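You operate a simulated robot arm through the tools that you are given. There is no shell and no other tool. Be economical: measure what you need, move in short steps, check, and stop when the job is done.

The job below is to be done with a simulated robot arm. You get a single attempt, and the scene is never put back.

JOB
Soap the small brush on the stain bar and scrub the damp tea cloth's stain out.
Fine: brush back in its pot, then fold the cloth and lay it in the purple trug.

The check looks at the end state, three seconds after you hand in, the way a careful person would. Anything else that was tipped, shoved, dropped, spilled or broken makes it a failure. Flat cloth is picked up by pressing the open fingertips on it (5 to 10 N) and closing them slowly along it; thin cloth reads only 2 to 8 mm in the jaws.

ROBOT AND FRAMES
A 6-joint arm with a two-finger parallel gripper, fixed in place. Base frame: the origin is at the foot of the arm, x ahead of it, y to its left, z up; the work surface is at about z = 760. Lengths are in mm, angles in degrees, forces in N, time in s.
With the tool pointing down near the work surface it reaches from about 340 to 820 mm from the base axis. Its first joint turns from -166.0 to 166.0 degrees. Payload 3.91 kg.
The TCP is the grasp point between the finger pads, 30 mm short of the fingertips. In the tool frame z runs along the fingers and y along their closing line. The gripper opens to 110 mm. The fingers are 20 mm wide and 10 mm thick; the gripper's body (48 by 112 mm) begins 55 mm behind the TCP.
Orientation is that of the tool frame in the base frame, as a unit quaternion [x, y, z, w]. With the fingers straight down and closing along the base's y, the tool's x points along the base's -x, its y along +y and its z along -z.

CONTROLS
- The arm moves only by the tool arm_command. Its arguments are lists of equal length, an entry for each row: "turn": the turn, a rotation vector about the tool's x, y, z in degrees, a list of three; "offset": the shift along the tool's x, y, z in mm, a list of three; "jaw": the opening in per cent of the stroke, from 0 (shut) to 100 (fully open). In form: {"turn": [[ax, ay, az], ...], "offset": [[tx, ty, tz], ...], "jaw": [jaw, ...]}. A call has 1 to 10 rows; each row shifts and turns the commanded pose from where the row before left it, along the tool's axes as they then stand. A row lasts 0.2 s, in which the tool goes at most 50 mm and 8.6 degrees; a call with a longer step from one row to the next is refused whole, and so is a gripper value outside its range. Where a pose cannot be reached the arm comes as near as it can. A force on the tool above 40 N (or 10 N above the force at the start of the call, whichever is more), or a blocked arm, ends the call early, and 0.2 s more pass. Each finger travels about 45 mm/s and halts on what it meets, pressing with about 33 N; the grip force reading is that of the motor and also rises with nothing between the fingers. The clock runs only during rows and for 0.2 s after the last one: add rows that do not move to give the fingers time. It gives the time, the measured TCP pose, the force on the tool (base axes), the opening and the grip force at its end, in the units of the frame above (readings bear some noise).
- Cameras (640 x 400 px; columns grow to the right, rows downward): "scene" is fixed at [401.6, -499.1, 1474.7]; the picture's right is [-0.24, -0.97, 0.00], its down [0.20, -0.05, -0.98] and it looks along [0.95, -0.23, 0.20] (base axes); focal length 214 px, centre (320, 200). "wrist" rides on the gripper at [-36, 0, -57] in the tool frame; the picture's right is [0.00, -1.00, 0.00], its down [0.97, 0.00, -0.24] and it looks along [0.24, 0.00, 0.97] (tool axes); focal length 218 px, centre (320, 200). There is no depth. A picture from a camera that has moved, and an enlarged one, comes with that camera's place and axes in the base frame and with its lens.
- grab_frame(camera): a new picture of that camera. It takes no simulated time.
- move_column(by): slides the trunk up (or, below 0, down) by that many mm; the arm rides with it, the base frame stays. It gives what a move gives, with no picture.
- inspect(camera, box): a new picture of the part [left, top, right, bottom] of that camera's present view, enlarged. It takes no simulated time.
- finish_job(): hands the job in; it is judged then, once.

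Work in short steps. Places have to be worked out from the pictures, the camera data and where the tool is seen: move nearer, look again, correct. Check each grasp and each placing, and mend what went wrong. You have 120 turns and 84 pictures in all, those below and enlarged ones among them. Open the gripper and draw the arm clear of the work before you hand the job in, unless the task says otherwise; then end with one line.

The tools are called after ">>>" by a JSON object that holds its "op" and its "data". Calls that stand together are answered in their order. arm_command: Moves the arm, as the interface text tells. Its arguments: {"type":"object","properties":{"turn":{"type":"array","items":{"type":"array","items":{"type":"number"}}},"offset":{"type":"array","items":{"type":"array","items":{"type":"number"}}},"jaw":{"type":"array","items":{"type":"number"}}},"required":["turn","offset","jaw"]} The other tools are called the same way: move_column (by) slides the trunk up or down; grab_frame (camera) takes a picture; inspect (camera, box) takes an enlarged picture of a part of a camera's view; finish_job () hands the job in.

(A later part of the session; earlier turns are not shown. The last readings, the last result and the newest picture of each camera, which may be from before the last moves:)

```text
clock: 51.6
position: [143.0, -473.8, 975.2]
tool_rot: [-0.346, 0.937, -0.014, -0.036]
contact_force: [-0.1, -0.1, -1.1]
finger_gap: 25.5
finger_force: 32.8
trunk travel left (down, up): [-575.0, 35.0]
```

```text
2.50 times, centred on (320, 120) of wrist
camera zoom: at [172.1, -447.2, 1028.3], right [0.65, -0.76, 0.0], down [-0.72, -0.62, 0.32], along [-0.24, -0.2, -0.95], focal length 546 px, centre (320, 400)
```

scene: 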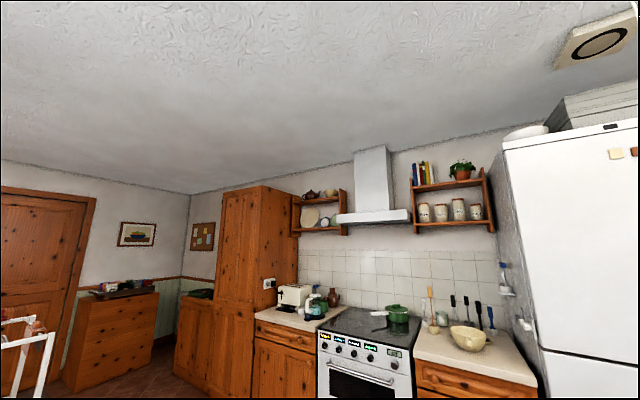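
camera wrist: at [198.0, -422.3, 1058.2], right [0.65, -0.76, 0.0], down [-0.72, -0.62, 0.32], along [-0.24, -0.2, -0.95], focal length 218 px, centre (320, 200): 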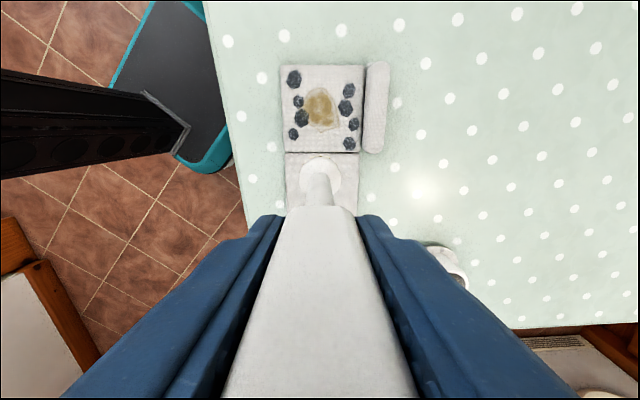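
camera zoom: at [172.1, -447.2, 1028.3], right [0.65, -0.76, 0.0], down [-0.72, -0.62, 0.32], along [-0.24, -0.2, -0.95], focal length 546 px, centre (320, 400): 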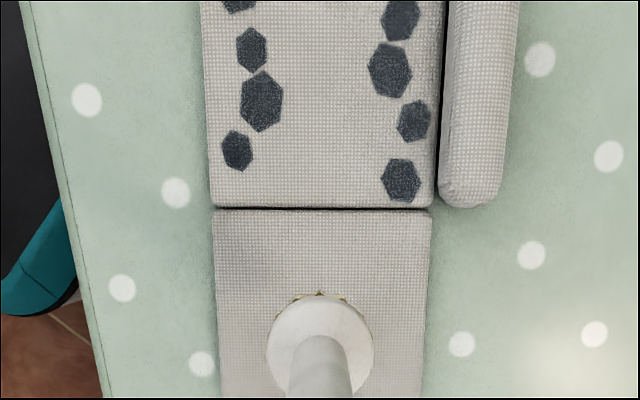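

Stain is out. Return brush: raise to ~1035 then travel towards the pot (~(156,-689)).

>>> {"op": "arm_command", "data": {"turn": [[0, 0, 0], [0, 0, 0], [0, 0, 0], [0, 0, 0], [0, 0, 0], [0, 0, 0], [0, 0, 0], [0, 0, 0]], "offset": [[2.4, 0, -30], [2.4, 0, -30], [25.8, -34.4, 2.04], [25.8, -34.4, 2.04], [25.8, -34.4, 2.04], [25.8, -34.4, 2.04], [25.8, -34.4, 2.04], [0, 0, 0]], "jaw": [0, 0, 0, 0, 0, 0, 0, 0]}}

>>> {"op": "grab_frame", "data": {"camera": "wrist"}}

>>> {"op": "inspect", "data": {"camera": "wrist", "box": [270, 100, 370, 200]}}

```text
clock: 53.4
position: [154.7, -687.4, 1037.1]
tool_rot: [-0.345, 0.938, -0.014, -0.037]
contact_force: [-0.3, -0.5, -0.9]
finger_gap: 25.6
finger_force: 33.4
trunk travel left (down, up): [-575.0, 35.0]
```

```text
50 pictures are left
camera wrist: at [185.7, -661.3, 1089.5], right [0.65, -0.76, 0.0], down [-0.72, -0.62, 0.32], along [-0.24, -0.2, -0.95], focal length 218 px, centre (320, 200)
```

wrist: 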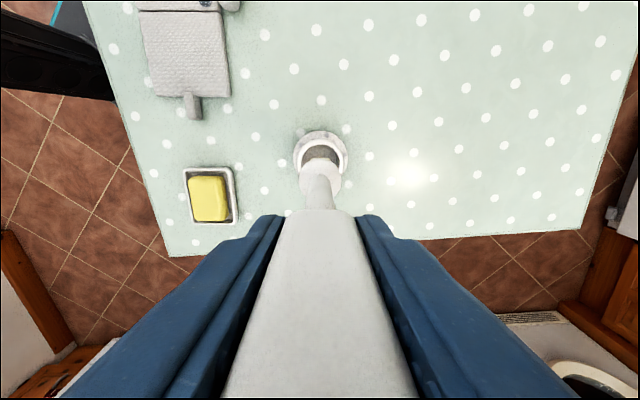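

```text
4.00 times, centred on (320, 150) of wrist
camera zoom: at [185.7, -661.3, 1089.5], right [0.65, -0.76, 0.0], down [-0.72, -0.62, 0.32], along [-0.24, -0.2, -0.95], focal length 873 px, centre (320, 400)
```

zoom: 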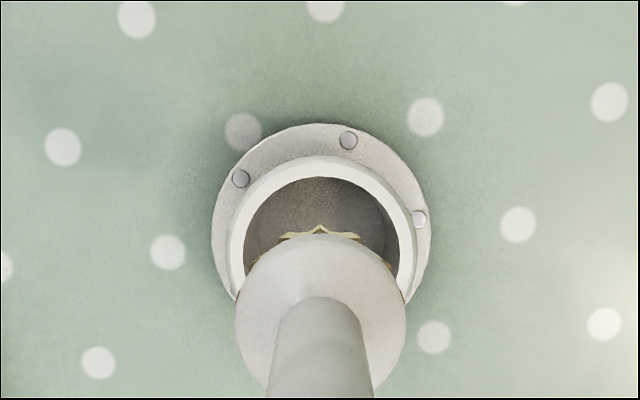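

Pot centre computed (154,-688), head is directly above it. Descend to z≈965 and check.

>>> {"op": "arm_command", "data": {"turn": [[0, 0, 0], [0, 0, 0], [0, 0, 0], [0, 0, 0]], "offset": [[-1.9, 0, 24], [-1.9, 0, 24], [-1.9, 0, 24], [0, 0, 0]], "jaw": [0, 0, 0, 0]}}

>>> {"op": "inspect", "data": {"camera": "wrist", "box": [270, 120, 370, 220]}}

```text
clock: 54.4
position: [155.9, -687.1, 963.8]
tool_rot: [-0.346, 0.937, -0.014, -0.037]
contact_force: [0.1, -0.2, -1.1]
finger_gap: 25.7
finger_force: 33.0
trunk travel left (down, up): [-575.0, 35.0]
```

```text
4.00 times, centred on (320, 170) of wrist
camera zoom: at [185.6, -660.7, 1017.4], right [0.65, -0.76, 0.0], down [-0.72, -0.62, 0.32], along [-0.24, -0.2, -0.95], focal length 873 px, centre (320, 320)
```

zoom: 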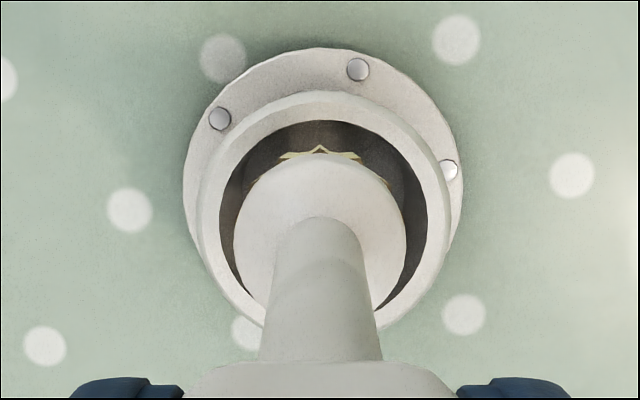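

Well centred over the opening. Lower into the pot.

>>> {"op": "arm_command", "data": {"turn": [[0, 0, 0], [0, 0, 0], [0, 0, 0], [0, 0, 0]], "offset": [[-0.8, -0.5, 10], [-0.8, 0, 10], [-0.6, 0, 8], [0, 0, 0]], "jaw": [0, 0, 0, 0]}}

>>> {"op": "inspect", "data": {"camera": "wrist", "box": [270, 120, 370, 220]}}

```text
clock: 55.4
position: [155.4, -687.0, 935.7]
tool_rot: [-0.346, 0.937, -0.015, -0.036]
contact_force: [0.3, 0.9, 1.5]
finger_gap: 25.7
finger_force: 33.8
trunk travel left (down, up): [-575.0, 35.0]
```

```text
4.00 times, centred on (320, 170) of wrist
camera zoom: at [186.0, -660.6, 989.5], right [0.65, -0.76, 0.0], down [-0.72, -0.62, 0.32], along [-0.24, -0.21, -0.95], focal length 873 px, centre (320, 320)
```

zoom: 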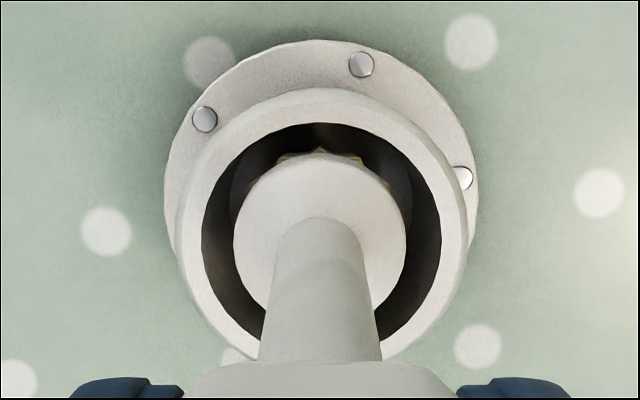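

Slight contact perhaps. Lower another 1–3 mm.

>>> {"op": "arm_command", "data": {"turn": [[0, 0, 0], [0, 0, 0], [0, 0, 0]], "offset": [[-0.1, 0, 1], [-0.1, 0, 1], [0, 0, 0]], "jaw": [0, 0, 0]}}

```text
clock: 56.2
position: [155.5, -687.4, 934.2]
tool_rot: [-0.346, 0.937, -0.013, -0.037]
contact_force: [0.6, 0.7, -0.6]
finger_gap: 25.5
finger_force: 32.8
trunk travel left (down, up): [-575.0, 35.0]
```

>>> {"op": "arm_command", "data": {"turn": [[0, 0, 0], [0, 0, 0], [0, 0, 0], [0, 0, 0], [0, 0, 0]], "offset": [[-0.1, 0, 1], [-0.1, 0, 1], [-0.1, 0, 1], [-0.1, 0, 1], [0, 0, 0]], "jaw": [0, 0, 0, 0, 0]}}

```text
clock: 57.4
position: [155.6, -687.5, 930.9]
tool_rot: [-0.345, 0.938, -0.014, -0.037]
contact_force: [-1.6, -0.7, -2.1]
finger_gap: 25.4
finger_force: 32.9
trunk travel left (down, up): [-575.0, 35.0]
```

>>> {"op": "arm_command", "data": {"turn": [[0, 0, 0], [0, 0, 0], [0, 0, 0], [0, 0, 0], [0, 0, 0]], "offset": [[-0.1, 0, 1.2], [-0.1, 0, 1.2], [-0.1, 0, 1.2], [-0.1, 0, 1.2], [0, 0, 0]], "jaw": [0, 0, 0, 0, 0]}}

>>> {"op": "inspect", "data": {"camera": "wrist", "box": [270, 120, 370, 220]}}

```text
clock: 58.6
position: [155.2, -687.7, 924.8]
tool_rot: [-0.346, 0.938, -0.013, -0.037]
contact_force: [-0.1, 0.6, -0.8]
finger_gap: 25.5
finger_force: 33.0
trunk travel left (down, up): [-575.0, 35.0]
```

```text
4.00 times, centred on (320, 170) of wrist
camera zoom: at [185.8, -661.2, 977.8], right [0.65, -0.76, 0.0], down [-0.72, -0.62, 0.32], along [-0.24, -0.2, -0.95], focal length 873 px, centre (320, 320)
```

zoom: 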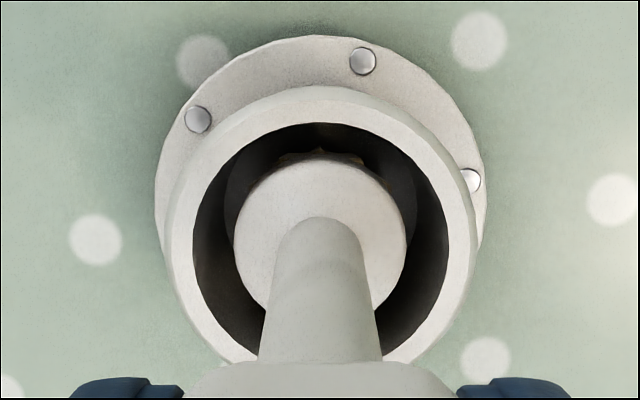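

Still free; the head has room. Continue gently.

>>> {"op": "arm_command", "data": {"turn": [[0, 0, 0], [0, 0, 0], [0, 0, 0], [0, 0, 0], [0, 0, 0]], "offset": [[-0.1, 0, 1.2], [-0.1, 0, 1.2], [-0.1, 0, 1.2], [-0.1, 0, 1.2], [0, 0, 0]], "jaw": [0, 0, 0, 0, 0]}}

```text
clock: 59.8
position: [156.2, -688.3, 922.7]
tool_rot: [-0.346, 0.937, -0.018, -0.037]
contact_force: [2.9, 0.7, 24.8]
finger_gap: 25.8
finger_force: 32.8
trunk travel left (down, up): [-575.0, 35.0]
```

Bristles on the pot floor. Ease 2 mm and open the fingers fully.

>>> {"op": "arm_command", "data": {"turn": [[0, 0, 0], [0, 0, 0], [0, 0, 0], [0, 0, 0], [0, 0, 0], [0, 0, 0], [0, 0, 0], [0, 0, 0]], "offset": [[0.2, 0, -2], [0, 0, 0], [0, 0, 0], [0, 0, 0], [0, 0, 0], [0, 0, 0], [0, 0, 0], [0, 0, 0]], "jaw": [0, 40, 40, 100, 100, 100, 100, 100]}}

>>> {"op": "grab_frame", "data": {"camera": "wrist"}}

```text
clock: 61.6
position: [155.0, -687.7, 922.7]
tool_rot: [-0.345, 0.938, -0.013, -0.037]
contact_force: [-0.2, 0.2, -0.4]
finger_gap: 110.0
finger_force: 0.1
trunk travel left (down, up): [-575.0, 35.0]
```

```text
45 pictures are left
camera wrist: at [185.6, -661.2, 975.0], right [0.65, -0.76, 0.0], down [-0.72, -0.62, 0.32], along [-0.24, -0.2, -0.95], focal length 218 px, centre (320, 200)
```

wrist: 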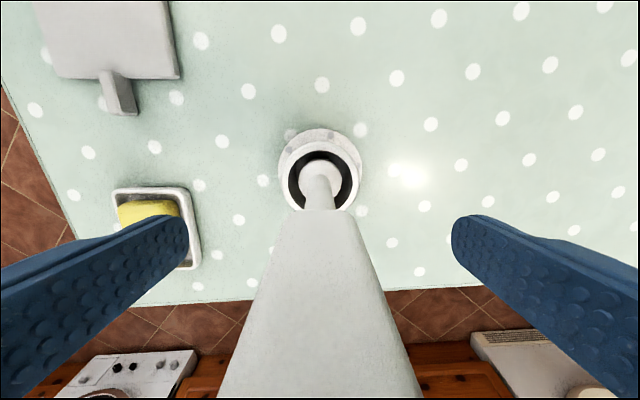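

Brush stands upright in the pot. Rise straight and level the tool.

>>> {"op": "arm_command", "data": {"turn": [[0, 0, 0], [0, 0, 0], [0, 0, 0], [0, -4.3, 0], [0, 0, 0]], "offset": [[3.1, 0, -40], [3.1, 0, -40], [3.1, 0, -40], [0, 0, 0], [0, 0, 0]], "jaw": [100, 100, 100, 100, 100]}}

>>> {"op": "grab_frame", "data": {"camera": "wrist"}}

```text
clock: 62.8
position: [157.2, -687.8, 1043.1]
tool_rot: [-0.346, 0.938, 0.0, -0.002]
contact_force: [0.1, -0.5, 0.6]
finger_gap: 109.8
finger_force: 0.0
trunk travel left (down, up): [-575.0, 35.0]
```

```text
44 pictures are left
camera wrist: at [182.9, -663.8, 1098.5], right [0.65, -0.76, 0.0], down [-0.74, -0.63, 0.24], along [-0.18, -0.16, -0.97], focal length 218 px, centre (320, 200)
```

wrist: 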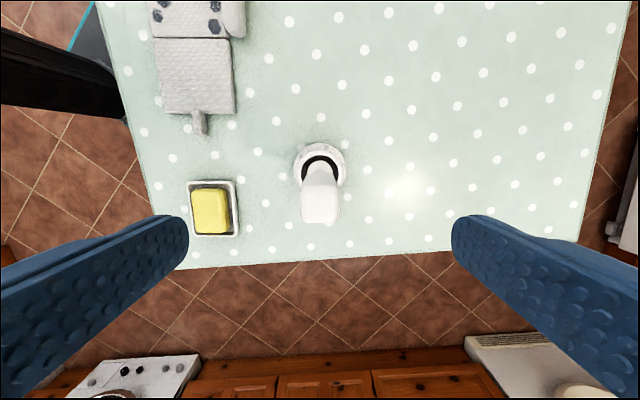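

Brush fine. Move above the cloth tab (≈(97,-512)) and look closely.

>>> {"op": "arm_command", "data": {"turn": [[0, 0, 0], [0, 0, 0], [0, 0, 0], [0, 0, 0], [0, 0, 0], [0, 0, 0], [0, 0, 0], [0, 0, 0]], "offset": [[-14.4, 34.4, 0], [-14.4, 34.4, 0], [-14.4, 34.4, 0], [-14.4, 34.4, 0], [-14.4, 34.4, 0], [0, 0, 45], [0, 0, 45], [0, 0, 0]], "jaw": [100, 100, 100, 100, 100, 100, 100, 100]}}

>>> {"op": "grab_frame", "data": {"camera": "wrist"}}

>>> {"op": "inspect", "data": {"camera": "wrist", "box": [240, 100, 400, 200]}}

```text
clock: 64.6
position: [96.7, -509.0, 953.1]
tool_rot: [-0.346, 0.938, 0.0, -0.002]
contact_force: [0.7, -0.3, -0.2]
finger_gap: 109.8
finger_force: 0.1
trunk travel left (down, up): [-575.0, 35.0]
```

```text
43 pictures are left
camera wrist: at [124.3, -485.6, 1008.0], right [0.65, -0.76, 0.0], down [-0.74, -0.63, 0.24], along [-0.19, -0.16, -0.97], focal length 218 px, centre (320, 200)
```

wrist: 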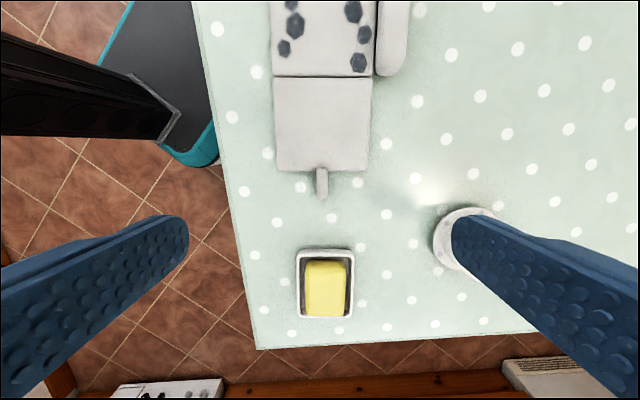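

```text
4.00 times, centred on (320, 150) of wrist
camera zoom: at [124.3, -485.6, 1008.0], right [0.65, -0.76, 0.0], down [-0.74, -0.63, 0.24], along [-0.19, -0.16, -0.97], focal length 873 px, centre (320, 400)
```

zoom: 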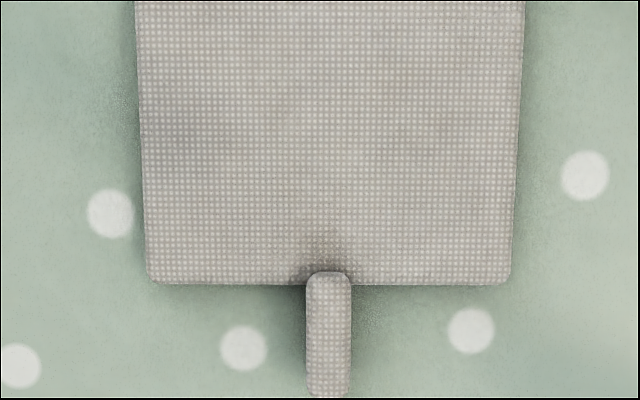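

The tab lies flat, ~12 mm wide, 31 mm beyond the panel edge, centre ≈(92,-515). Descend with a narrower opening around it.

>>> {"op": "arm_command", "data": {"turn": [[0, 0, 0], [0, 0, 0], [0, 0, 0], [0, 0, 0], [0, 0, 0], [0, 0, 0]], "offset": [[8, -2.2, 0], [0, 0, 35], [0, 0, 35], [0, 0, 30], [0, 0, 25], [0, 0, 0]], "jaw": [40, 40, 40, 40, 40, 40]}}

>>> {"op": "grab_frame", "data": {"camera": "wrist"}}

```text
clock: 66.0
position: [92.9, -517.4, 827.4]
tool_rot: [-0.346, 0.938, -0.001, -0.002]
contact_force: [0.7, 0.0, 0.4]
finger_gap: 44.0
finger_force: 0.2
trunk travel left (down, up): [-575.0, 35.0]
```

```text
41 pictures are left
camera wrist: at [120.7, -493.5, 882.3], right [0.65, -0.76, 0.0], down [-0.74, -0.63, 0.24], along [-0.19, -0.16, -0.97], focal length 218 px, centre (320, 200)
```

wrist: 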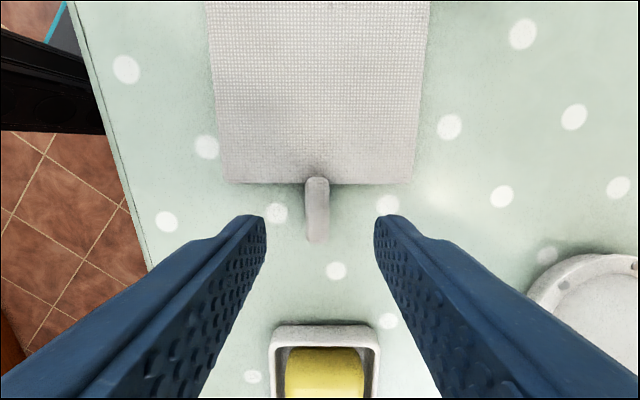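

Tab is between the fingers, centred in x. Lower to tips ≈767.

>>> {"op": "arm_command", "data": {"turn": [[0, 0, 0], [0, 0, 0], [0, 0, 0]], "offset": [[0, 1.5, 15], [0, 0, 15], [0, 0, 0]], "jaw": [40, 40, 40]}}

>>> {"op": "grab_frame", "data": {"camera": "wrist"}}

```text
clock: 66.8
position: [92.0, -516.5, 796.2]
tool_rot: [-0.347, 0.938, -0.001, -0.002]
contact_force: [0.0, 1.0, -0.3]
finger_gap: 44.0
finger_force: 0.0
trunk travel left (down, up): [-575.0, 35.0]
```

```text
40 pictures are left
camera wrist: at [119.9, -492.5, 852.8], right [0.65, -0.76, 0.0], down [-0.74, -0.63, 0.24], along [-0.19, -0.16, -0.97], focal length 218 px, centre (320, 200)
```

wrist: 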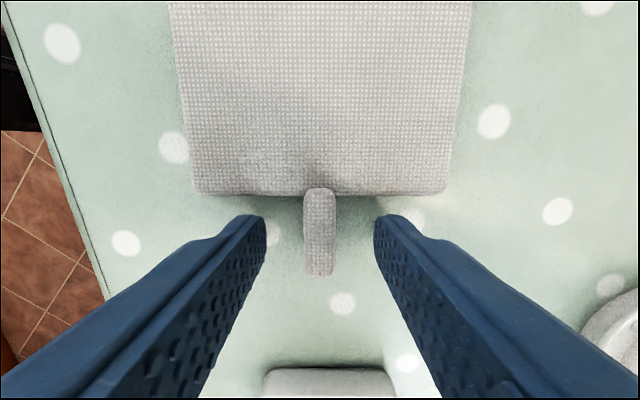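

Close on the tab after lowering 2 mm.

>>> {"op": "arm_command", "data": {"turn": [[0, 0, 0], [0, 0, 0], [0, 0, 0], [0, 0, 0], [0, 0, 0], [0, 0, 0]], "offset": [[0, 0, 2], [0, 0, 0], [0, 0, 0], [0, 0, 0], [0, 0, 0], [0, 0, 0]], "jaw": [40, 25, 15, 8, 0, 0]}}

>>> {"op": "grab_frame", "data": {"camera": "wrist"}}

```text
clock: 68.2
position: [92.7, -517.4, 795.9]
tool_rot: [-0.346, 0.938, -0.001, -0.001]
contact_force: [0.3, -0.4, -1.3]
finger_gap: 11.0
finger_force: 33.3
trunk travel left (down, up): [-575.0, 35.0]
```

```text
39 pictures are left
camera wrist: at [119.7, -492.6, 850.8], right [0.65, -0.76, 0.0], down [-0.74, -0.63, 0.24], along [-0.19, -0.16, -0.97], focal length 218 px, centre (320, 200)
```

wrist: 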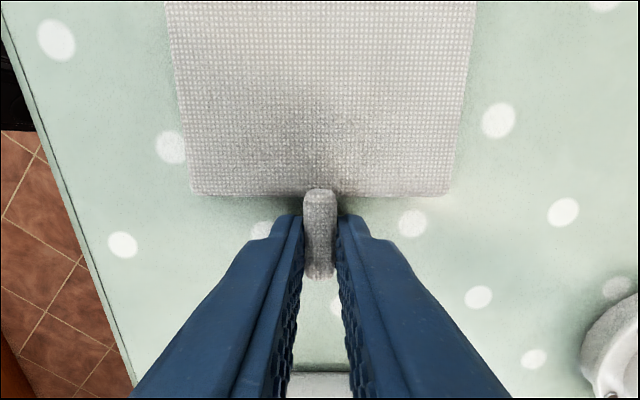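

Tab gripped (11 mm). I'll swing it rigidly about the hinge (110 mm away): 30° first, then look.

>>> {"op": "arm_command", "data": {"turn": [[0, 5, 0], [0, 5, 0], [0, 5, 0], [0, 5, 0], [0, 5, 0], [0, 5, 0], [0, 0, 0]], "offset": [[-3.3, 0, -9.46], [-3.3, 0, -9.46], [-3.3, 0, -9.46], [-3.3, 0, -9.46], [-3.3, 0, -9.46], [-3.3, 0, -9.46], [0, 0, 0]], "jaw": [0, 0, 0, 0, 0, 0, 0]}}

>>> {"op": "grab_frame", "data": {"camera": "wrist"}}

```text
clock: 69.8
position: [116.7, -497.5, 847.0]
tool_rot: [-0.333, 0.906, -0.091, -0.246]
contact_force: [-11.3, -8.2, 18.2]
finger_gap: 11.2
finger_force: 32.9
trunk travel left (down, up): [-575.0, 35.0]
```

```text
38 pictures are left
camera wrist: at [160.1, -457.8, 876.7], right [0.65, -0.76, 0.0], down [-0.55, -0.46, 0.7], along [-0.53, -0.45, -0.72], focal length 218 px, centre (320, 200)
```

wrist: 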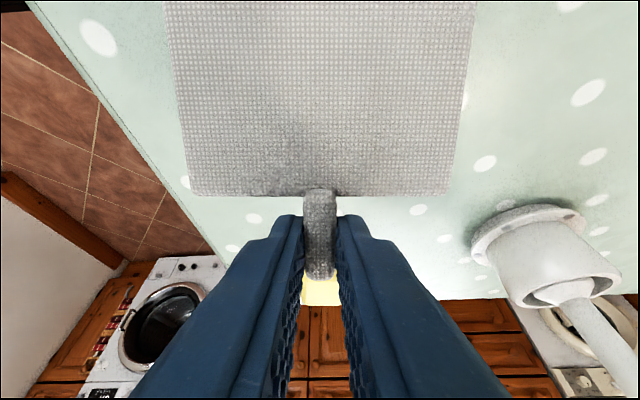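

The panel follows rigidly; force shows it's being compressed toward the hinge (~21 N). Relieve by moving outward 2 mm.

>>> {"op": "arm_command", "data": {"turn": [[0, 0, 0], [0, 0, 0]], "offset": [[2, 0, 0], [0, 0, 0]], "jaw": [0, 0]}}

```text
clock: 70.4
position: [115.5, -497.0, 845.9]
tool_rot: [-0.334, 0.906, -0.089, -0.243]
contact_force: [-3.7, -4.1, 5.6]
finger_gap: 11.4
finger_force: 32.3
trunk travel left (down, up): [-575.0, 35.0]
```

Good. Hinge is ~5 mm higher than assumed; continue 30° with corrected arc.

>>> {"op": "arm_command", "data": {"turn": [[0, 5, 0], [0, 5, 0], [0, 5, 0], [0, 5, 0], [0, 5, 0], [0, 5, 0], [0, 0, 0]], "offset": [[-2.2, 0, -9.48], [-2.8, 0, -9.48], [-2.8, 0, -9.48], [-2.8, 0, -9.48], [-2.8, 0, -9.48], [-2.8, 0, -9.48], [0, 0, 0]], "jaw": [0, 0, 0, 0, 0, 0, 0]}}

>>> {"op": "grab_frame", "data": {"camera": "wrist"}}

```text
clock: 72.0
position: [153.1, -464.0, 878.8]
tool_rot: [-0.297, 0.812, -0.174, -0.472]
contact_force: [-5.9, -10.0, 22.5]
finger_gap: 11.1
finger_force: 32.4
trunk travel left (down, up): [-575.0, 35.0]
```

```text
37 pictures are left
camera wrist: at [202.9, -420.8, 874.4], right [0.65, -0.76, 0.0], down [-0.21, -0.17, 0.96], along [-0.73, -0.63, -0.27], focal length 218 px, centre (320, 200)
```

wrist: 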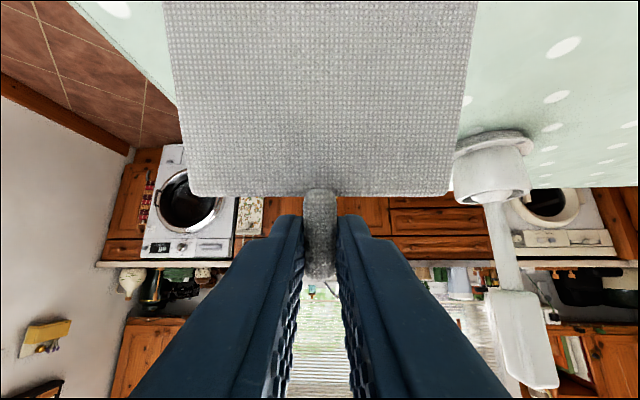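

At 60°. Relieve the compression, then continue to 90° with slightly larger radius.

>>> {"op": "arm_command", "data": {"turn": [[0, 0, 0], [0, 5, 0], [0, 5, 0], [0, 5, 0], [0, 5, 0], [0, 5, 0], [0, 5, 0], [0, 0, 0]], "offset": [[2.8, 0, 0], [-2.2, 0, -9.5], [-2.2, 0, -9.5], [-2.2, 0, -9.5], [-2.2, 0, -9.5], [-2.2, 0, -9.5], [-2.2, 0, -9.5], [0, 0, 0]], "jaw": [0, 0, 0, 0, 0, 0, 0, 0]}}

>>> {"op": "grab_frame", "data": {"camera": "wrist"}}

```text
clock: 73.8
position: [195.9, -428.5, 884.4]
tool_rot: [0.244, -0.662, 0.245, 0.665]
contact_force: [0.1, -0.2, -0.2]
finger_gap: 11.1
finger_force: 33.0
trunk travel left (down, up): [-575.0, 35.0]
```

```text
36 pictures are left
camera wrist: at [238.3, -390.6, 846.7], right [0.65, -0.76, 0.0], down [0.19, 0.16, 0.97], along [-0.74, -0.63, 0.24], focal length 218 px, centre (320, 200)
```

wrist: 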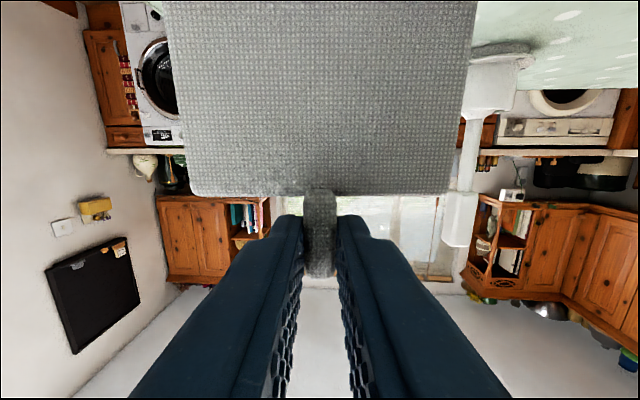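

At 90°, no load. Go to 102° so it will fall the right way.

>>> {"op": "arm_command", "data": {"turn": [[0, 4, 0], [0, 4, 0], [0, 4, 0], [0, 0, 0]], "offset": [[-1.8, 0, -7.62], [-1.8, 0, -7.62], [-1.8, 0, -7.62], [0, 0, 0]], "jaw": [0, 0, 0, 0]}}

```text
clock: 74.8
position: [211.1, -413.9, 877.0]
tool_rot: [0.217, -0.589, 0.269, 0.73]
contact_force: [1.0, 0.0, 1.1]
finger_gap: 11.2
finger_force: 32.9
trunk travel left (down, up): [-575.0, 35.0]
```

Release a little, then move radially up out of the panel's way.

>>> {"op": "arm_command", "data": {"turn": [[0, 0, 0], [0, 0, 0], [0, 0, 0], [0, 0, 0], [0, 0, 0]], "offset": [[0, 0, 0], [0, 0, 0], [45, 0, 0], [30, 0, -10], [0, 0, 0]], "jaw": [30, 30, 30, 40, 40]}}

>>> {"op": "grab_frame", "data": {"camera": "wrist"}}

```text
clock: 76.0
position: [232.2, -397.0, 948.0]
tool_rot: [0.217, -0.59, 0.268, 0.73]
contact_force: [0.6, 0.6, -0.3]
finger_gap: 44.0
finger_force: 0.2
trunk travel left (down, up): [-575.0, 35.0]
```

```text
35 pictures are left
camera wrist: at [268.2, -365.6, 900.0], right [0.65, -0.76, 0.0], down [0.34, 0.29, 0.9], along [-0.68, -0.58, 0.44], focal length 218 px, centre (320, 200)
```

wrist: 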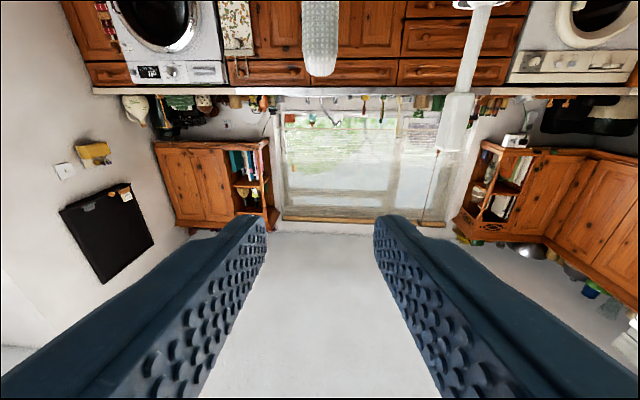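

Panel still stands past vertical (~110°), maybe falling slowly or held by friction. Move tool further up and level it while watching.

>>> {"op": "arm_command", "data": {"turn": [[0, 0, 0], [0, -8, 0], [0, -8, 0], [0, -8, 0], [0, -8, 0], [0, -8, 0], [0, -8, 0], [0, -8, 0]], "offset": [[40, 0, 0], [0, 0, 0], [0, 0, 0], [0, 0, 0], [0, 0, 0], [0, 0, 0], [0, 0, 0], [0, 0, 0]], "jaw": [40, 40, 40, 40, 40, 40, 40, 40]}}

>>> {"op": "grab_frame", "data": {"camera": "wrist"}}

```text
clock: 77.8
position: [237.5, -391.4, 986.8]
tool_rot: [-0.319, 0.863, -0.136, -0.367]
contact_force: [0.4, -0.2, -0.4]
finger_gap: 43.7
finger_force: 0.2
trunk travel left (down, up): [-575.0, 35.0]
```

```text
34 pictures are left
camera wrist: at [287.9, -348.4, 1000.1], right [0.65, -0.76, 0.0], down [-0.38, -0.32, 0.87], along [-0.66, -0.56, -0.5], focal length 218 px, centre (320, 200)
```

wrist: 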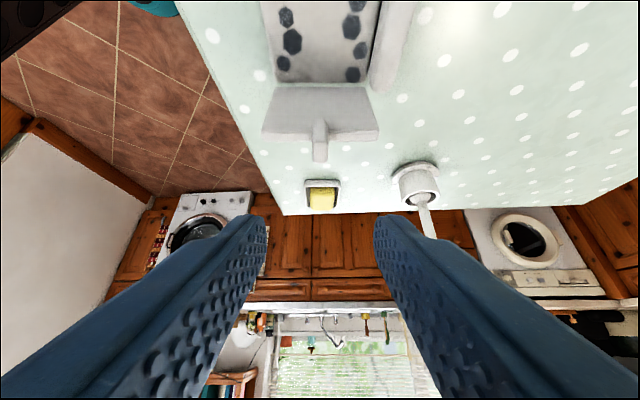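

Hinge friction holds the panel at ~105°. Level the tool, go to the outer side with closed fingers, to push it over.

>>> {"op": "arm_command", "data": {"turn": [[0, -8, 0], [0, -8, 0], [0, -8, 0], [0, -8, 0], [0, -8, 0], [0, -6, 0], [0, 0, 0], [0, 0, 0], [0, 0, 0], [0, 0, 0]], "offset": [[0, 0, 0], [0, 0, 0], [0, 0, 0], [0, 0, 0], [0, 0, 0], [0, 0, 0], [45, 0, 0], [45, 0, 0], [45, 0, 0], [0, 0, 0]], "jaw": [20, 20, 0, 0, 0, 0, 0, 0, 0, 0]}}

>>> {"op": "grab_frame", "data": {"camera": "wrist"}}

```text
clock: 80.0
position: [136.4, -479.5, 987.5]
tool_rot: [-0.346, 0.938, -0.001, -0.001]
contact_force: [0.7, -0.8, -0.1]
finger_gap: 0.0
finger_force: 33.1
trunk travel left (down, up): [-575.0, 35.0]
```

```text
33 pictures are left
camera wrist: at [163.8, -455.4, 1043.6], right [0.65, -0.76, 0.0], down [-0.74, -0.63, 0.24], along [-0.19, -0.16, -0.97], focal length 218 px, centre (320, 200)
```

wrist: 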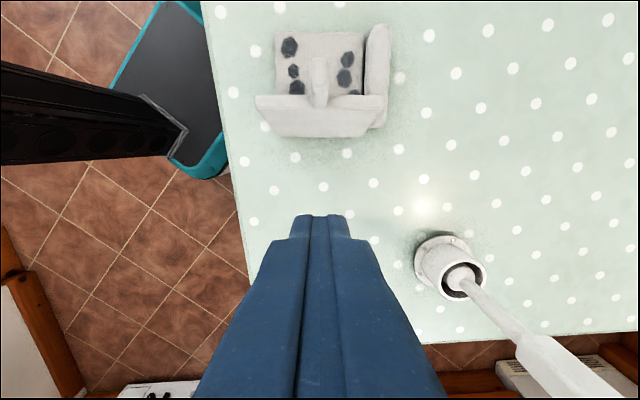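

Panel centred. Lower outside it and push over (−x) while descending.

>>> {"op": "arm_command", "data": {"turn": [[0, 0, 0], [0, 0, 0], [0, 0, 0], [0, 0, 0], [0, 0, 0], [0, 0, 0], [0, 0, 0], [0, 0, 0]], "offset": [[0, 0, 38], [0, 0, 38], [0, 0, 36], [-25, 0, 0], [-25, 0, 0], [-20, 0, 3], [-15, 0, 5], [0, 0, 0]], "jaw": [0, 0, 0, 0, 0, 0, 0, 0]}}

>>> {"op": "grab_frame", "data": {"camera": "wrist"}}

```text
clock: 81.8
position: [199.3, -424.2, 868.0]
tool_rot: [-0.346, 0.938, 0.0, -0.001]
contact_force: [-0.3, -0.6, 0.5]
finger_gap: 0.0
finger_force: 33.1
trunk travel left (down, up): [-575.0, 35.0]
```

```text
32 pictures are left
camera wrist: at [227.5, -400.4, 923.3], right [0.65, -0.76, 0.0], down [-0.74, -0.63, 0.24], along [-0.19, -0.16, -0.97], focal length 218 px, centre (320, 200)
```

wrist: 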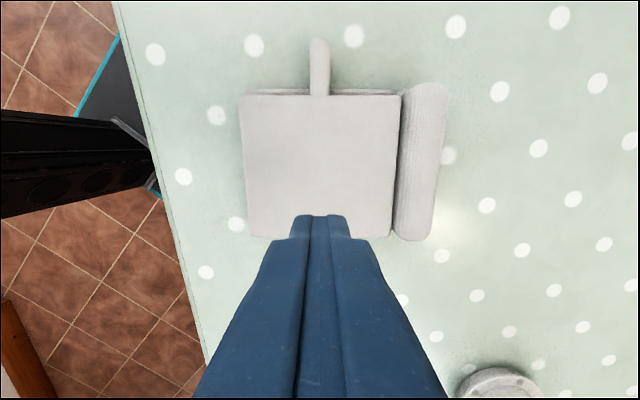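

Panel is folded over. Back off and inspect the folded cloth and roll closely.

>>> {"op": "arm_command", "data": {"turn": [[0, 0, 0], [0, 0, 0], [0, 0, 0], [0, 0, 0]], "offset": [[0, 0, -30], [20, -25, -30], [20, -25, 0], [0, 0, 0]], "jaw": [0, 0, 0, 0]}}

>>> {"op": "inspect", "data": {"camera": "wrist", "box": [210, 40, 390, 190]}}

```text
clock: 82.8
position: [201.8, -487.9, 928.2]
tool_rot: [-0.346, 0.938, -0.001, -0.001]
contact_force: [-0.5, -0.6, 0.5]
finger_gap: 0.0
finger_force: 32.7
trunk travel left (down, up): [-575.0, 35.0]
```

```text
2.67 times, centred on (300, 115) of wrist
camera zoom: at [229.0, -464.5, 984.5], right [0.65, -0.76, 0.0], down [-0.74, -0.63, 0.24], along [-0.19, -0.16, -0.97], focal length 582 px, centre (373, 427)
```

zoom: 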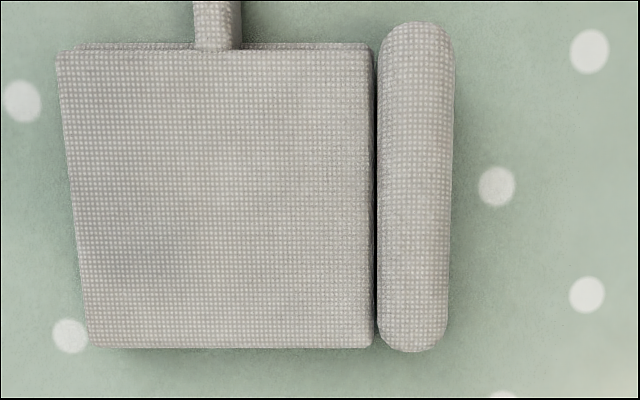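

Fold looks neat: stack ~94–100 mm long, roll ~26 mm wide beside it. I need heights; take a low-angle look from the hinge end.

>>> {"op": "arm_command", "data": {"turn": [[0, 0, 0], [0, 0, 0], [0, 0, 0], [0, -8.5, 0], [0, -8.5, 0], [0, -8.5, 0], [0, -8.5, 0], [0, -8.5, 0], [0, -8.5, 0], [0, -8.5, 0]], "offset": [[45, -4, 0], [45, -3, 0], [40, -3, 0], [0, 0, 0], [0, 0, 0], [0, 0, 0], [0, 0, 0], [0, 0, 0], [0, 0, 0], [0, 0, 0]], "jaw": [0, 0, 0, 0, 0, 0, 0, 0, 0, 0]}}

>>> {"op": "grab_frame", "data": {"camera": "wrist"}}

```text
clock: 85.0
position: [109.7, -580.2, 928.2]
tool_rot: [-0.301, 0.814, 0.172, 0.465]
contact_force: [-0.2, 0.3, 0.0]
finger_gap: 0.0
finger_force: 33.1
trunk travel left (down, up): [-575.0, 35.0]
```

```text
30 pictures are left
camera wrist: at [85.7, -600.0, 987.1], right [0.65, -0.76, 0.0], down [-0.53, -0.46, -0.71], along [0.54, 0.46, -0.7], focal length 218 px, centre (320, 200)
```

wrist: 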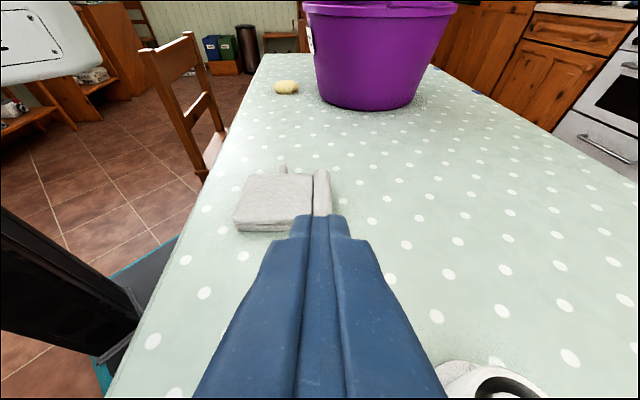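

Great view. Zoom on the cloth and on the trug.

>>> {"op": "inspect", "data": {"camera": "wrist", "box": [225, 155, 345, 240]}}

>>> {"op": "arm_command", "data": {"turn": [[0, 0, 0], [0, -8, 0], [0, 0, 0]], "offset": [[0, -20, 0], [0, -20, -20], [0, 0, -20]], "jaw": [0, 0, 0]}}

>>> {"op": "grab_frame", "data": {"camera": "wrist"}}

```text
4.71 times, centred on (285, 198) of wrist
camera zoom: at [85.7, -600.0, 987.1], right [0.65, -0.76, 0.0], down [-0.53, -0.46, -0.71], along [0.54, 0.46, -0.7], focal length 1027 px, centre (485, 212)
```

zoom: 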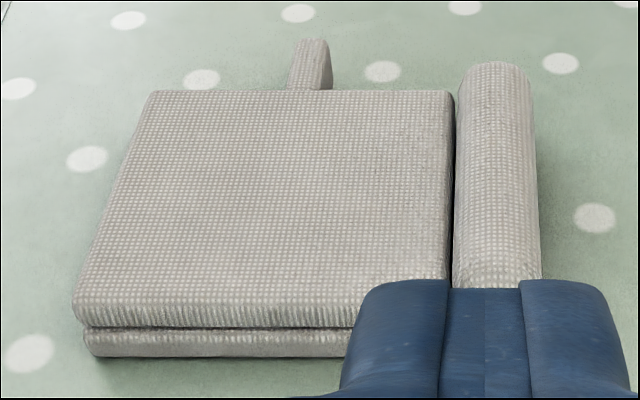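

```text
clock: 85.8
position: [110.4, -620.5, 946.4]
tool_rot: [-0.287, 0.781, 0.191, 0.521]
contact_force: [-0.3, 0.4, -0.5]
finger_gap: 0.2
finger_force: 32.7
out of reach, approached as far as the arm can: row 3
trunk travel left (down, up): [-575.0, 35.0]
```

```text
28 pictures are left
camera wrist: at [81.3, -644.6, 1000.3], right [0.65, -0.76, 0.0], down [-0.45, -0.39, -0.8], along [0.61, 0.52, -0.6], focal length 218 px, centre (320, 200)
```

wrist: 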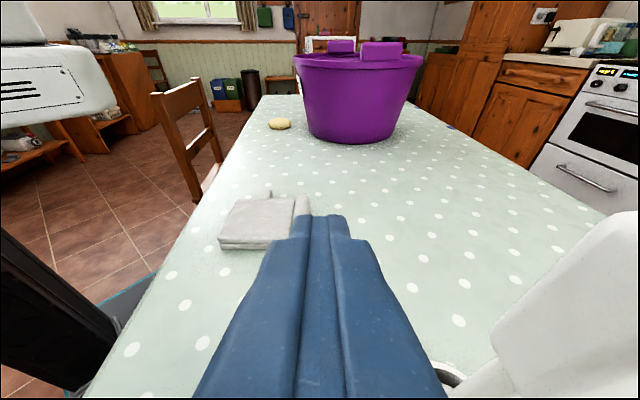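

Panels are ~10 mm each, stack ≈100 mm long; I can squeeze the stack end-to-end (opening 110) beside the tab. First get the tool upright, away from the brush.

>>> {"op": "arm_command", "data": {"turn": [[0, 0, 0], [0, 8.4, 0], [0, 8.4, 0], [0, 8.4, 0], [0, 8.4, 0], [0, 8.4, 0], [0, 8.4, 0], [0, 8.4, 0], [0, 8.4, 0], [0, 0, 0]], "offset": [[0, 30, 0], [0, 10, 0], [0, 10, 0], [0, 0, 0], [0, 0, 0], [0, 0, 0], [0, 0, 0], [0, 0, 0], [0, 0, -20], [-30, 0, -40]], "jaw": [0, 0, 0, 0, 0, 0, 0, 0, 0, 0]}}

```text
clock: 88.0
position: [102.1, -563.2, 1006.1]
tool_rot: [-0.346, 0.938, 0.0, -0.001]
contact_force: [0.5, 0.5, -0.7]
finger_gap: 0.1
finger_force: 33.0
trunk travel left (down, up): [-575.0, 35.0]
```

Level. Move above the stack and start yawing +90°.

>>> {"op": "arm_command", "data": {"turn": [[0, 0, 0], [0, 0, 0], [0, 0, 0], [0, 0, 0], [0, 0, 8.5], [0, 0, 8.5], [0, 0, 8.5], [0, 0, 8.5], [0, 0, 8.5], [0, 0, 8.5]], "offset": [[-47, 5.1, 0], [-47, 5.1, 0], [-47, 5.1, 0], [-46.9, 5.1, 0], [0, 0, 0], [0, 0, 0], [0, 0, 0], [0, 0, 0], [0, 0, 0], [0, 0, 0]], "jaw": [100, 100, 100, 100, 100, 100, 100, 100, 100, 100]}}

>>> {"op": "arm_command", "data": {"turn": [[0, 0, 8], [0, 0, 8], [0, 0, 8], [0, 0, 8], [0, 0, 7], [0, 0, 0]], "offset": [[0, 0, 0], [0, 0, 0], [0, 0, 30], [0, 0, 30], [0, 0, 20], [0, 0, 0]], "jaw": [100, 100, 100, 100, 100, 100]}}

>>> {"op": "grab_frame", "data": {"camera": "wrist"}}

```text
clock: 90.2
position: [229.8, -426.9, 1006.8]
tool_rot: [0.093, 0.996, 0.001, 0.001]
contact_force: [0.1, -0.3, -0.3]
finger_gap: 110.1
finger_force: 0.1
trunk travel left (down, up): [-575.0, 35.0]
```

```text
clock: 91.6
position: [230.7, -427.1, 924.8]
tool_rot: [0.419, 0.908, 0.0, 0.0]
contact_force: [0.3, 0.5, 0.4]
finger_gap: 109.7
finger_force: 0.1
trunk travel left (down, up): [-575.0, 35.0]
```

```text
27 pictures are left
camera wrist: at [253.3, -454.3, 981.6], right [-0.76, -0.65, 0.0], down [-0.63, 0.74, 0.24], along [-0.15, 0.18, -0.97], focal length 218 px, centre (320, 200)
```

wrist: 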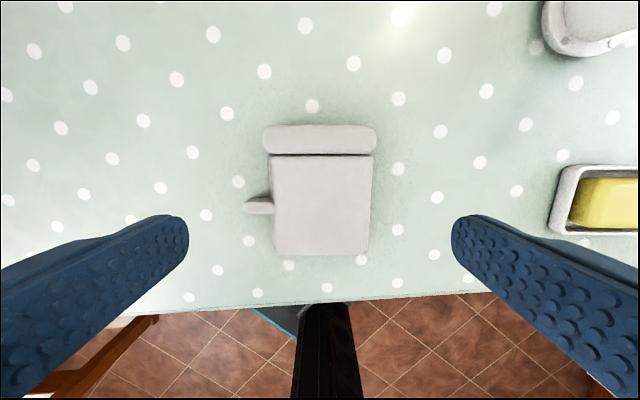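

Stack is centred (96 mm wide between open fingers). Shift 6 mm away from the tab and descend to 830, check.

>>> {"op": "arm_command", "data": {"turn": [[0, 0, 0], [0, 0, 0], [0, 0, 0], [0, 0, 0]], "offset": [[-6, -0.5, 30], [0, 0, 32], [0, 0, 30], [0, 0, 0]], "jaw": [100, 100, 100, 100]}}

>>> {"op": "grab_frame", "data": {"camera": "wrist"}}

```text
clock: 92.6
position: [233.2, -433.7, 833.9]
tool_rot: [0.418, 0.908, 0.001, 0.0]
contact_force: [-0.6, -0.1, -0.3]
finger_gap: 110.0
finger_force: 0.0
trunk travel left (down, up): [-575.0, 35.0]
```

```text
26 pictures are left
camera wrist: at [257.0, -459.7, 889.2], right [-0.76, -0.65, 0.0], down [-0.63, 0.74, 0.24], along [-0.15, 0.18, -0.97], focal length 218 px, centre (320, 200)
```

wrist: 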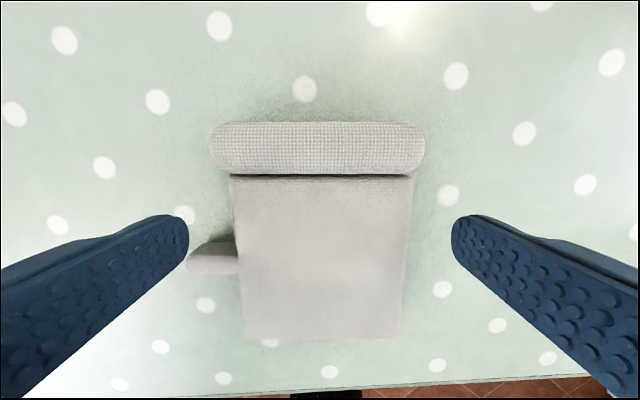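

Clear on both sides. Shift 3 mm more off the tab and descend to TCP 794.

>>> {"op": "arm_command", "data": {"turn": [[0, 0, 0], [0, 0, 0], [0, 0, 0], [0, 0, 0]], "offset": [[-3, -1, 10], [0, 0, 18], [0, 0, 11], [0, 0, 0]], "jaw": [100, 100, 100, 100]}}

>>> {"op": "grab_frame", "data": {"camera": "wrist"}}

```text
clock: 93.6
position: [236.6, -434.2, 794.2]
tool_rot: [0.418, 0.908, 0.001, 0.0]
contact_force: [0.2, -0.6, -0.8]
finger_gap: 110.0
finger_force: 0.0
trunk travel left (down, up): [-575.0, 35.0]
```

```text
25 pictures are left
camera wrist: at [258.4, -462.3, 850.6], right [-0.76, -0.65, 0.0], down [-0.63, 0.74, 0.24], along [-0.15, 0.18, -0.97], focal length 218 px, centre (320, 200)
```

wrist: 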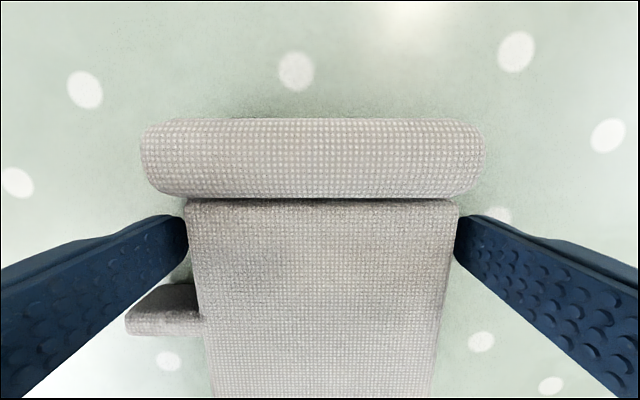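

Fingers straddle the stack, clear of tab and roll. Close slowly.

>>> {"op": "arm_command", "data": {"turn": [[0, 0, 0], [0, 0, 0], [0, 0, 0], [0, 0, 0], [0, 0, 0]], "offset": [[0, 0, 0], [0, 0, 0], [0, 0, 0], [0, 0, 0], [0, 0, 0]], "jaw": [94, 90, 86, 80, 75]}}

>>> {"op": "grab_frame", "data": {"camera": "wrist"}}

```text
clock: 94.8
position: [236.6, -435.0, 795.2]
tool_rot: [0.419, 0.908, 0.001, 0.001]
contact_force: [1.0, 1.3, 0.2]
finger_gap: 99.6
finger_force: 32.5
trunk travel left (down, up): [-575.0, 35.0]
```

```text
24 pictures are left
camera wrist: at [258.4, -462.1, 850.6], right [-0.76, -0.65, 0.0], down [-0.63, 0.74, 0.24], along [-0.15, 0.18, -0.97], focal length 218 px, centre (320, 200)
```

wrist: 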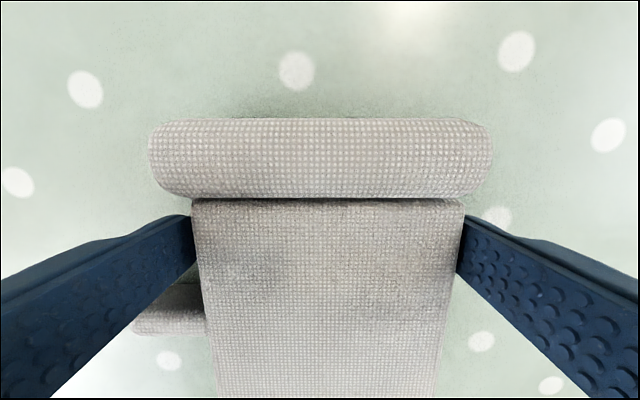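

Firm: 99.6 mm, 32 N. Lift 40 mm slowly and look.

>>> {"op": "arm_command", "data": {"turn": [[0, 0, 0], [0, 0, 0], [0, 0, 0], [0, 0, 0], [0, 0, 0]], "offset": [[0, 0, -8], [0, 0, -10], [0, 0, -10], [0, 0, -12], [0, 0, 0]], "jaw": [70, 70, 70, 70, 70]}}

>>> {"op": "grab_frame", "data": {"camera": "wrist"}}

```text
clock: 96.0
position: [235.9, -433.1, 834.0]
tool_rot: [0.419, 0.908, 0.001, 0.0]
contact_force: [0.4, 0.2, 0.1]
finger_gap: 76.9
finger_force: 0.1
trunk travel left (down, up): [-575.0, 35.0]
```

```text
23 pictures are left
camera wrist: at [258.4, -461.7, 891.1], right [-0.76, -0.65, 0.0], down [-0.63, 0.74, 0.24], along [-0.16, 0.18, -0.97], focal length 218 px, centre (320, 200)
```

wrist: 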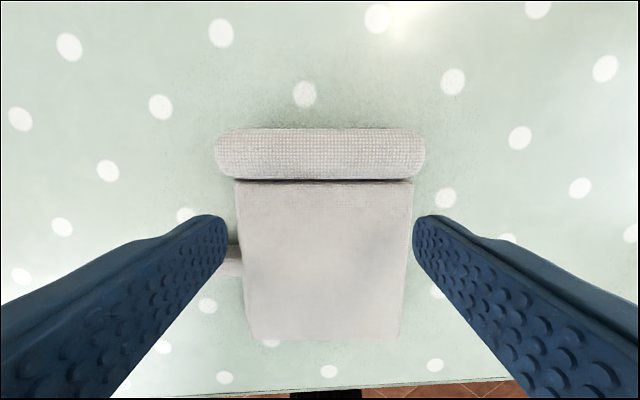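

It slipped off without moving the cloth. Try again deeper, full closing command, and lift just a few mm to learn how it behaves.

>>> {"op": "arm_command", "data": {"turn": [[0, 0, 0], [0, 0, 0], [0, 0, 0], [0, 0, 0], [0, 0, 0], [0, 0, 0]], "offset": [[0, 0, 0], [0, 0, 0], [0, 0, 20], [0, 0, 18], [0, 0, 4], [0, 0, 0]], "jaw": [100, 100, 100, 100, 100, 100]}}

>>> {"op": "arm_command", "data": {"turn": [[0, 0, 0], [0, 0, 0], [0, 0, 0], [0, 0, 0], [0, 0, 0], [0, 0, 0]], "offset": [[0, 0, 0], [0, 0, 0], [0, 0, 0], [0, 0, 0], [0, 0, 0], [0, 0, 0]], "jaw": [92, 86, 60, 30, 0, 0]}}

>>> {"op": "arm_command", "data": {"turn": [[0, 0, 0], [0, 0, 0], [0, 0, 0], [0, 0, 0]], "offset": [[0, 0, -1.5], [0, 0, -1.5], [0, 0, -1.5], [0, 0, 0]], "jaw": [0, 0, 0, 0]}}

>>> {"op": "grab_frame", "data": {"camera": "wrist"}}

```text
clock: 97.4
position: [234.1, -433.9, 792.4]
tool_rot: [0.419, 0.908, 0.001, 0.001]
contact_force: [0.4, 0.3, -0.7]
finger_gap: 110.1
finger_force: 0.2
trunk travel left (down, up): [-575.0, 35.0]
```

```text
clock: 98.8
position: [234.2, -434.8, 792.2]
tool_rot: [0.418, 0.909, 0.001, 0.001]
contact_force: [0.7, -0.3, -0.3]
finger_gap: 99.6
finger_force: 32.7
trunk travel left (down, up): [-575.0, 35.0]
```

```text
clock: 99.8
position: [235.1, -434.6, 796.8]
tool_rot: [0.419, 0.908, 0.0, 0.001]
contact_force: [0.0, 0.4, -2.9]
finger_gap: 99.5
finger_force: 32.8
trunk travel left (down, up): [-575.0, 35.0]
```

```text
22 pictures are left
camera wrist: at [258.1, -461.8, 853.1], right [-0.76, -0.65, 0.0], down [-0.63, 0.74, 0.24], along [-0.15, 0.18, -0.97], focal length 218 px, centre (320, 200)
```

wrist: 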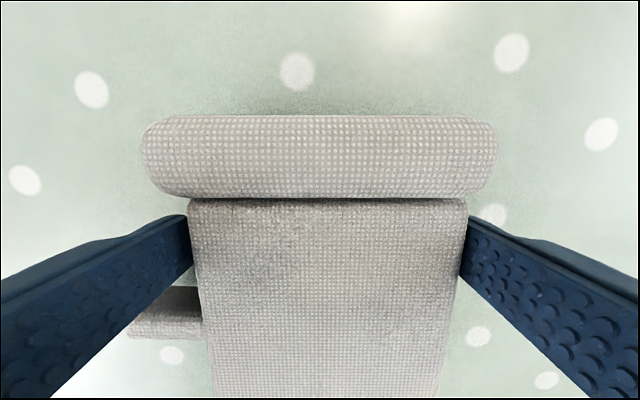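

Now it carries (≈2.5 N load). Continue lifting slowly.

>>> {"op": "arm_command", "data": {"turn": [[0, 0, 0], [0, 0, 0], [0, 0, 0], [0, 0, 0], [0, 0, 0], [0, 0, 0], [0, 0, 0]], "offset": [[0, 0, -2], [0, 0, -2], [0, 0, -3], [0, 0, -3], [0, 0, -3], [0, 0, -3], [0, 0, 0]], "jaw": [0, 0, 0, 0, 0, 0, 0]}}

>>> {"op": "grab_frame", "data": {"camera": "wrist"}}

```text
clock: 101.4
position: [234.5, -434.8, 813.0]
tool_rot: [0.419, 0.908, 0.0, 0.0]
contact_force: [0.4, -0.2, -3.1]
finger_gap: 99.6
finger_force: 32.9
trunk travel left (down, up): [-575.0, 35.0]
```

```text
21 pictures are left
camera wrist: at [258.1, -461.9, 869.1], right [-0.76, -0.65, 0.0], down [-0.63, 0.74, 0.24], along [-0.15, 0.18, -0.97], focal length 218 px, centre (320, 200)
```

wrist: 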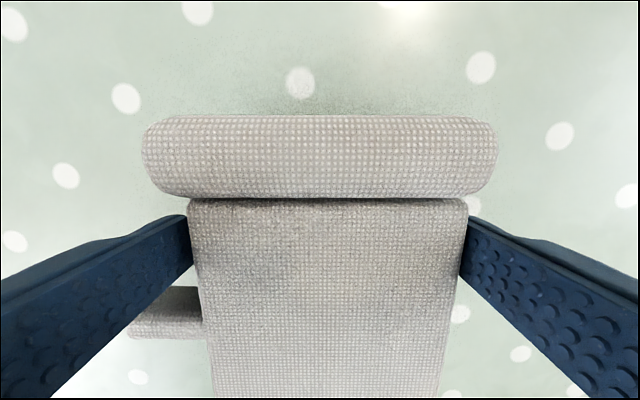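

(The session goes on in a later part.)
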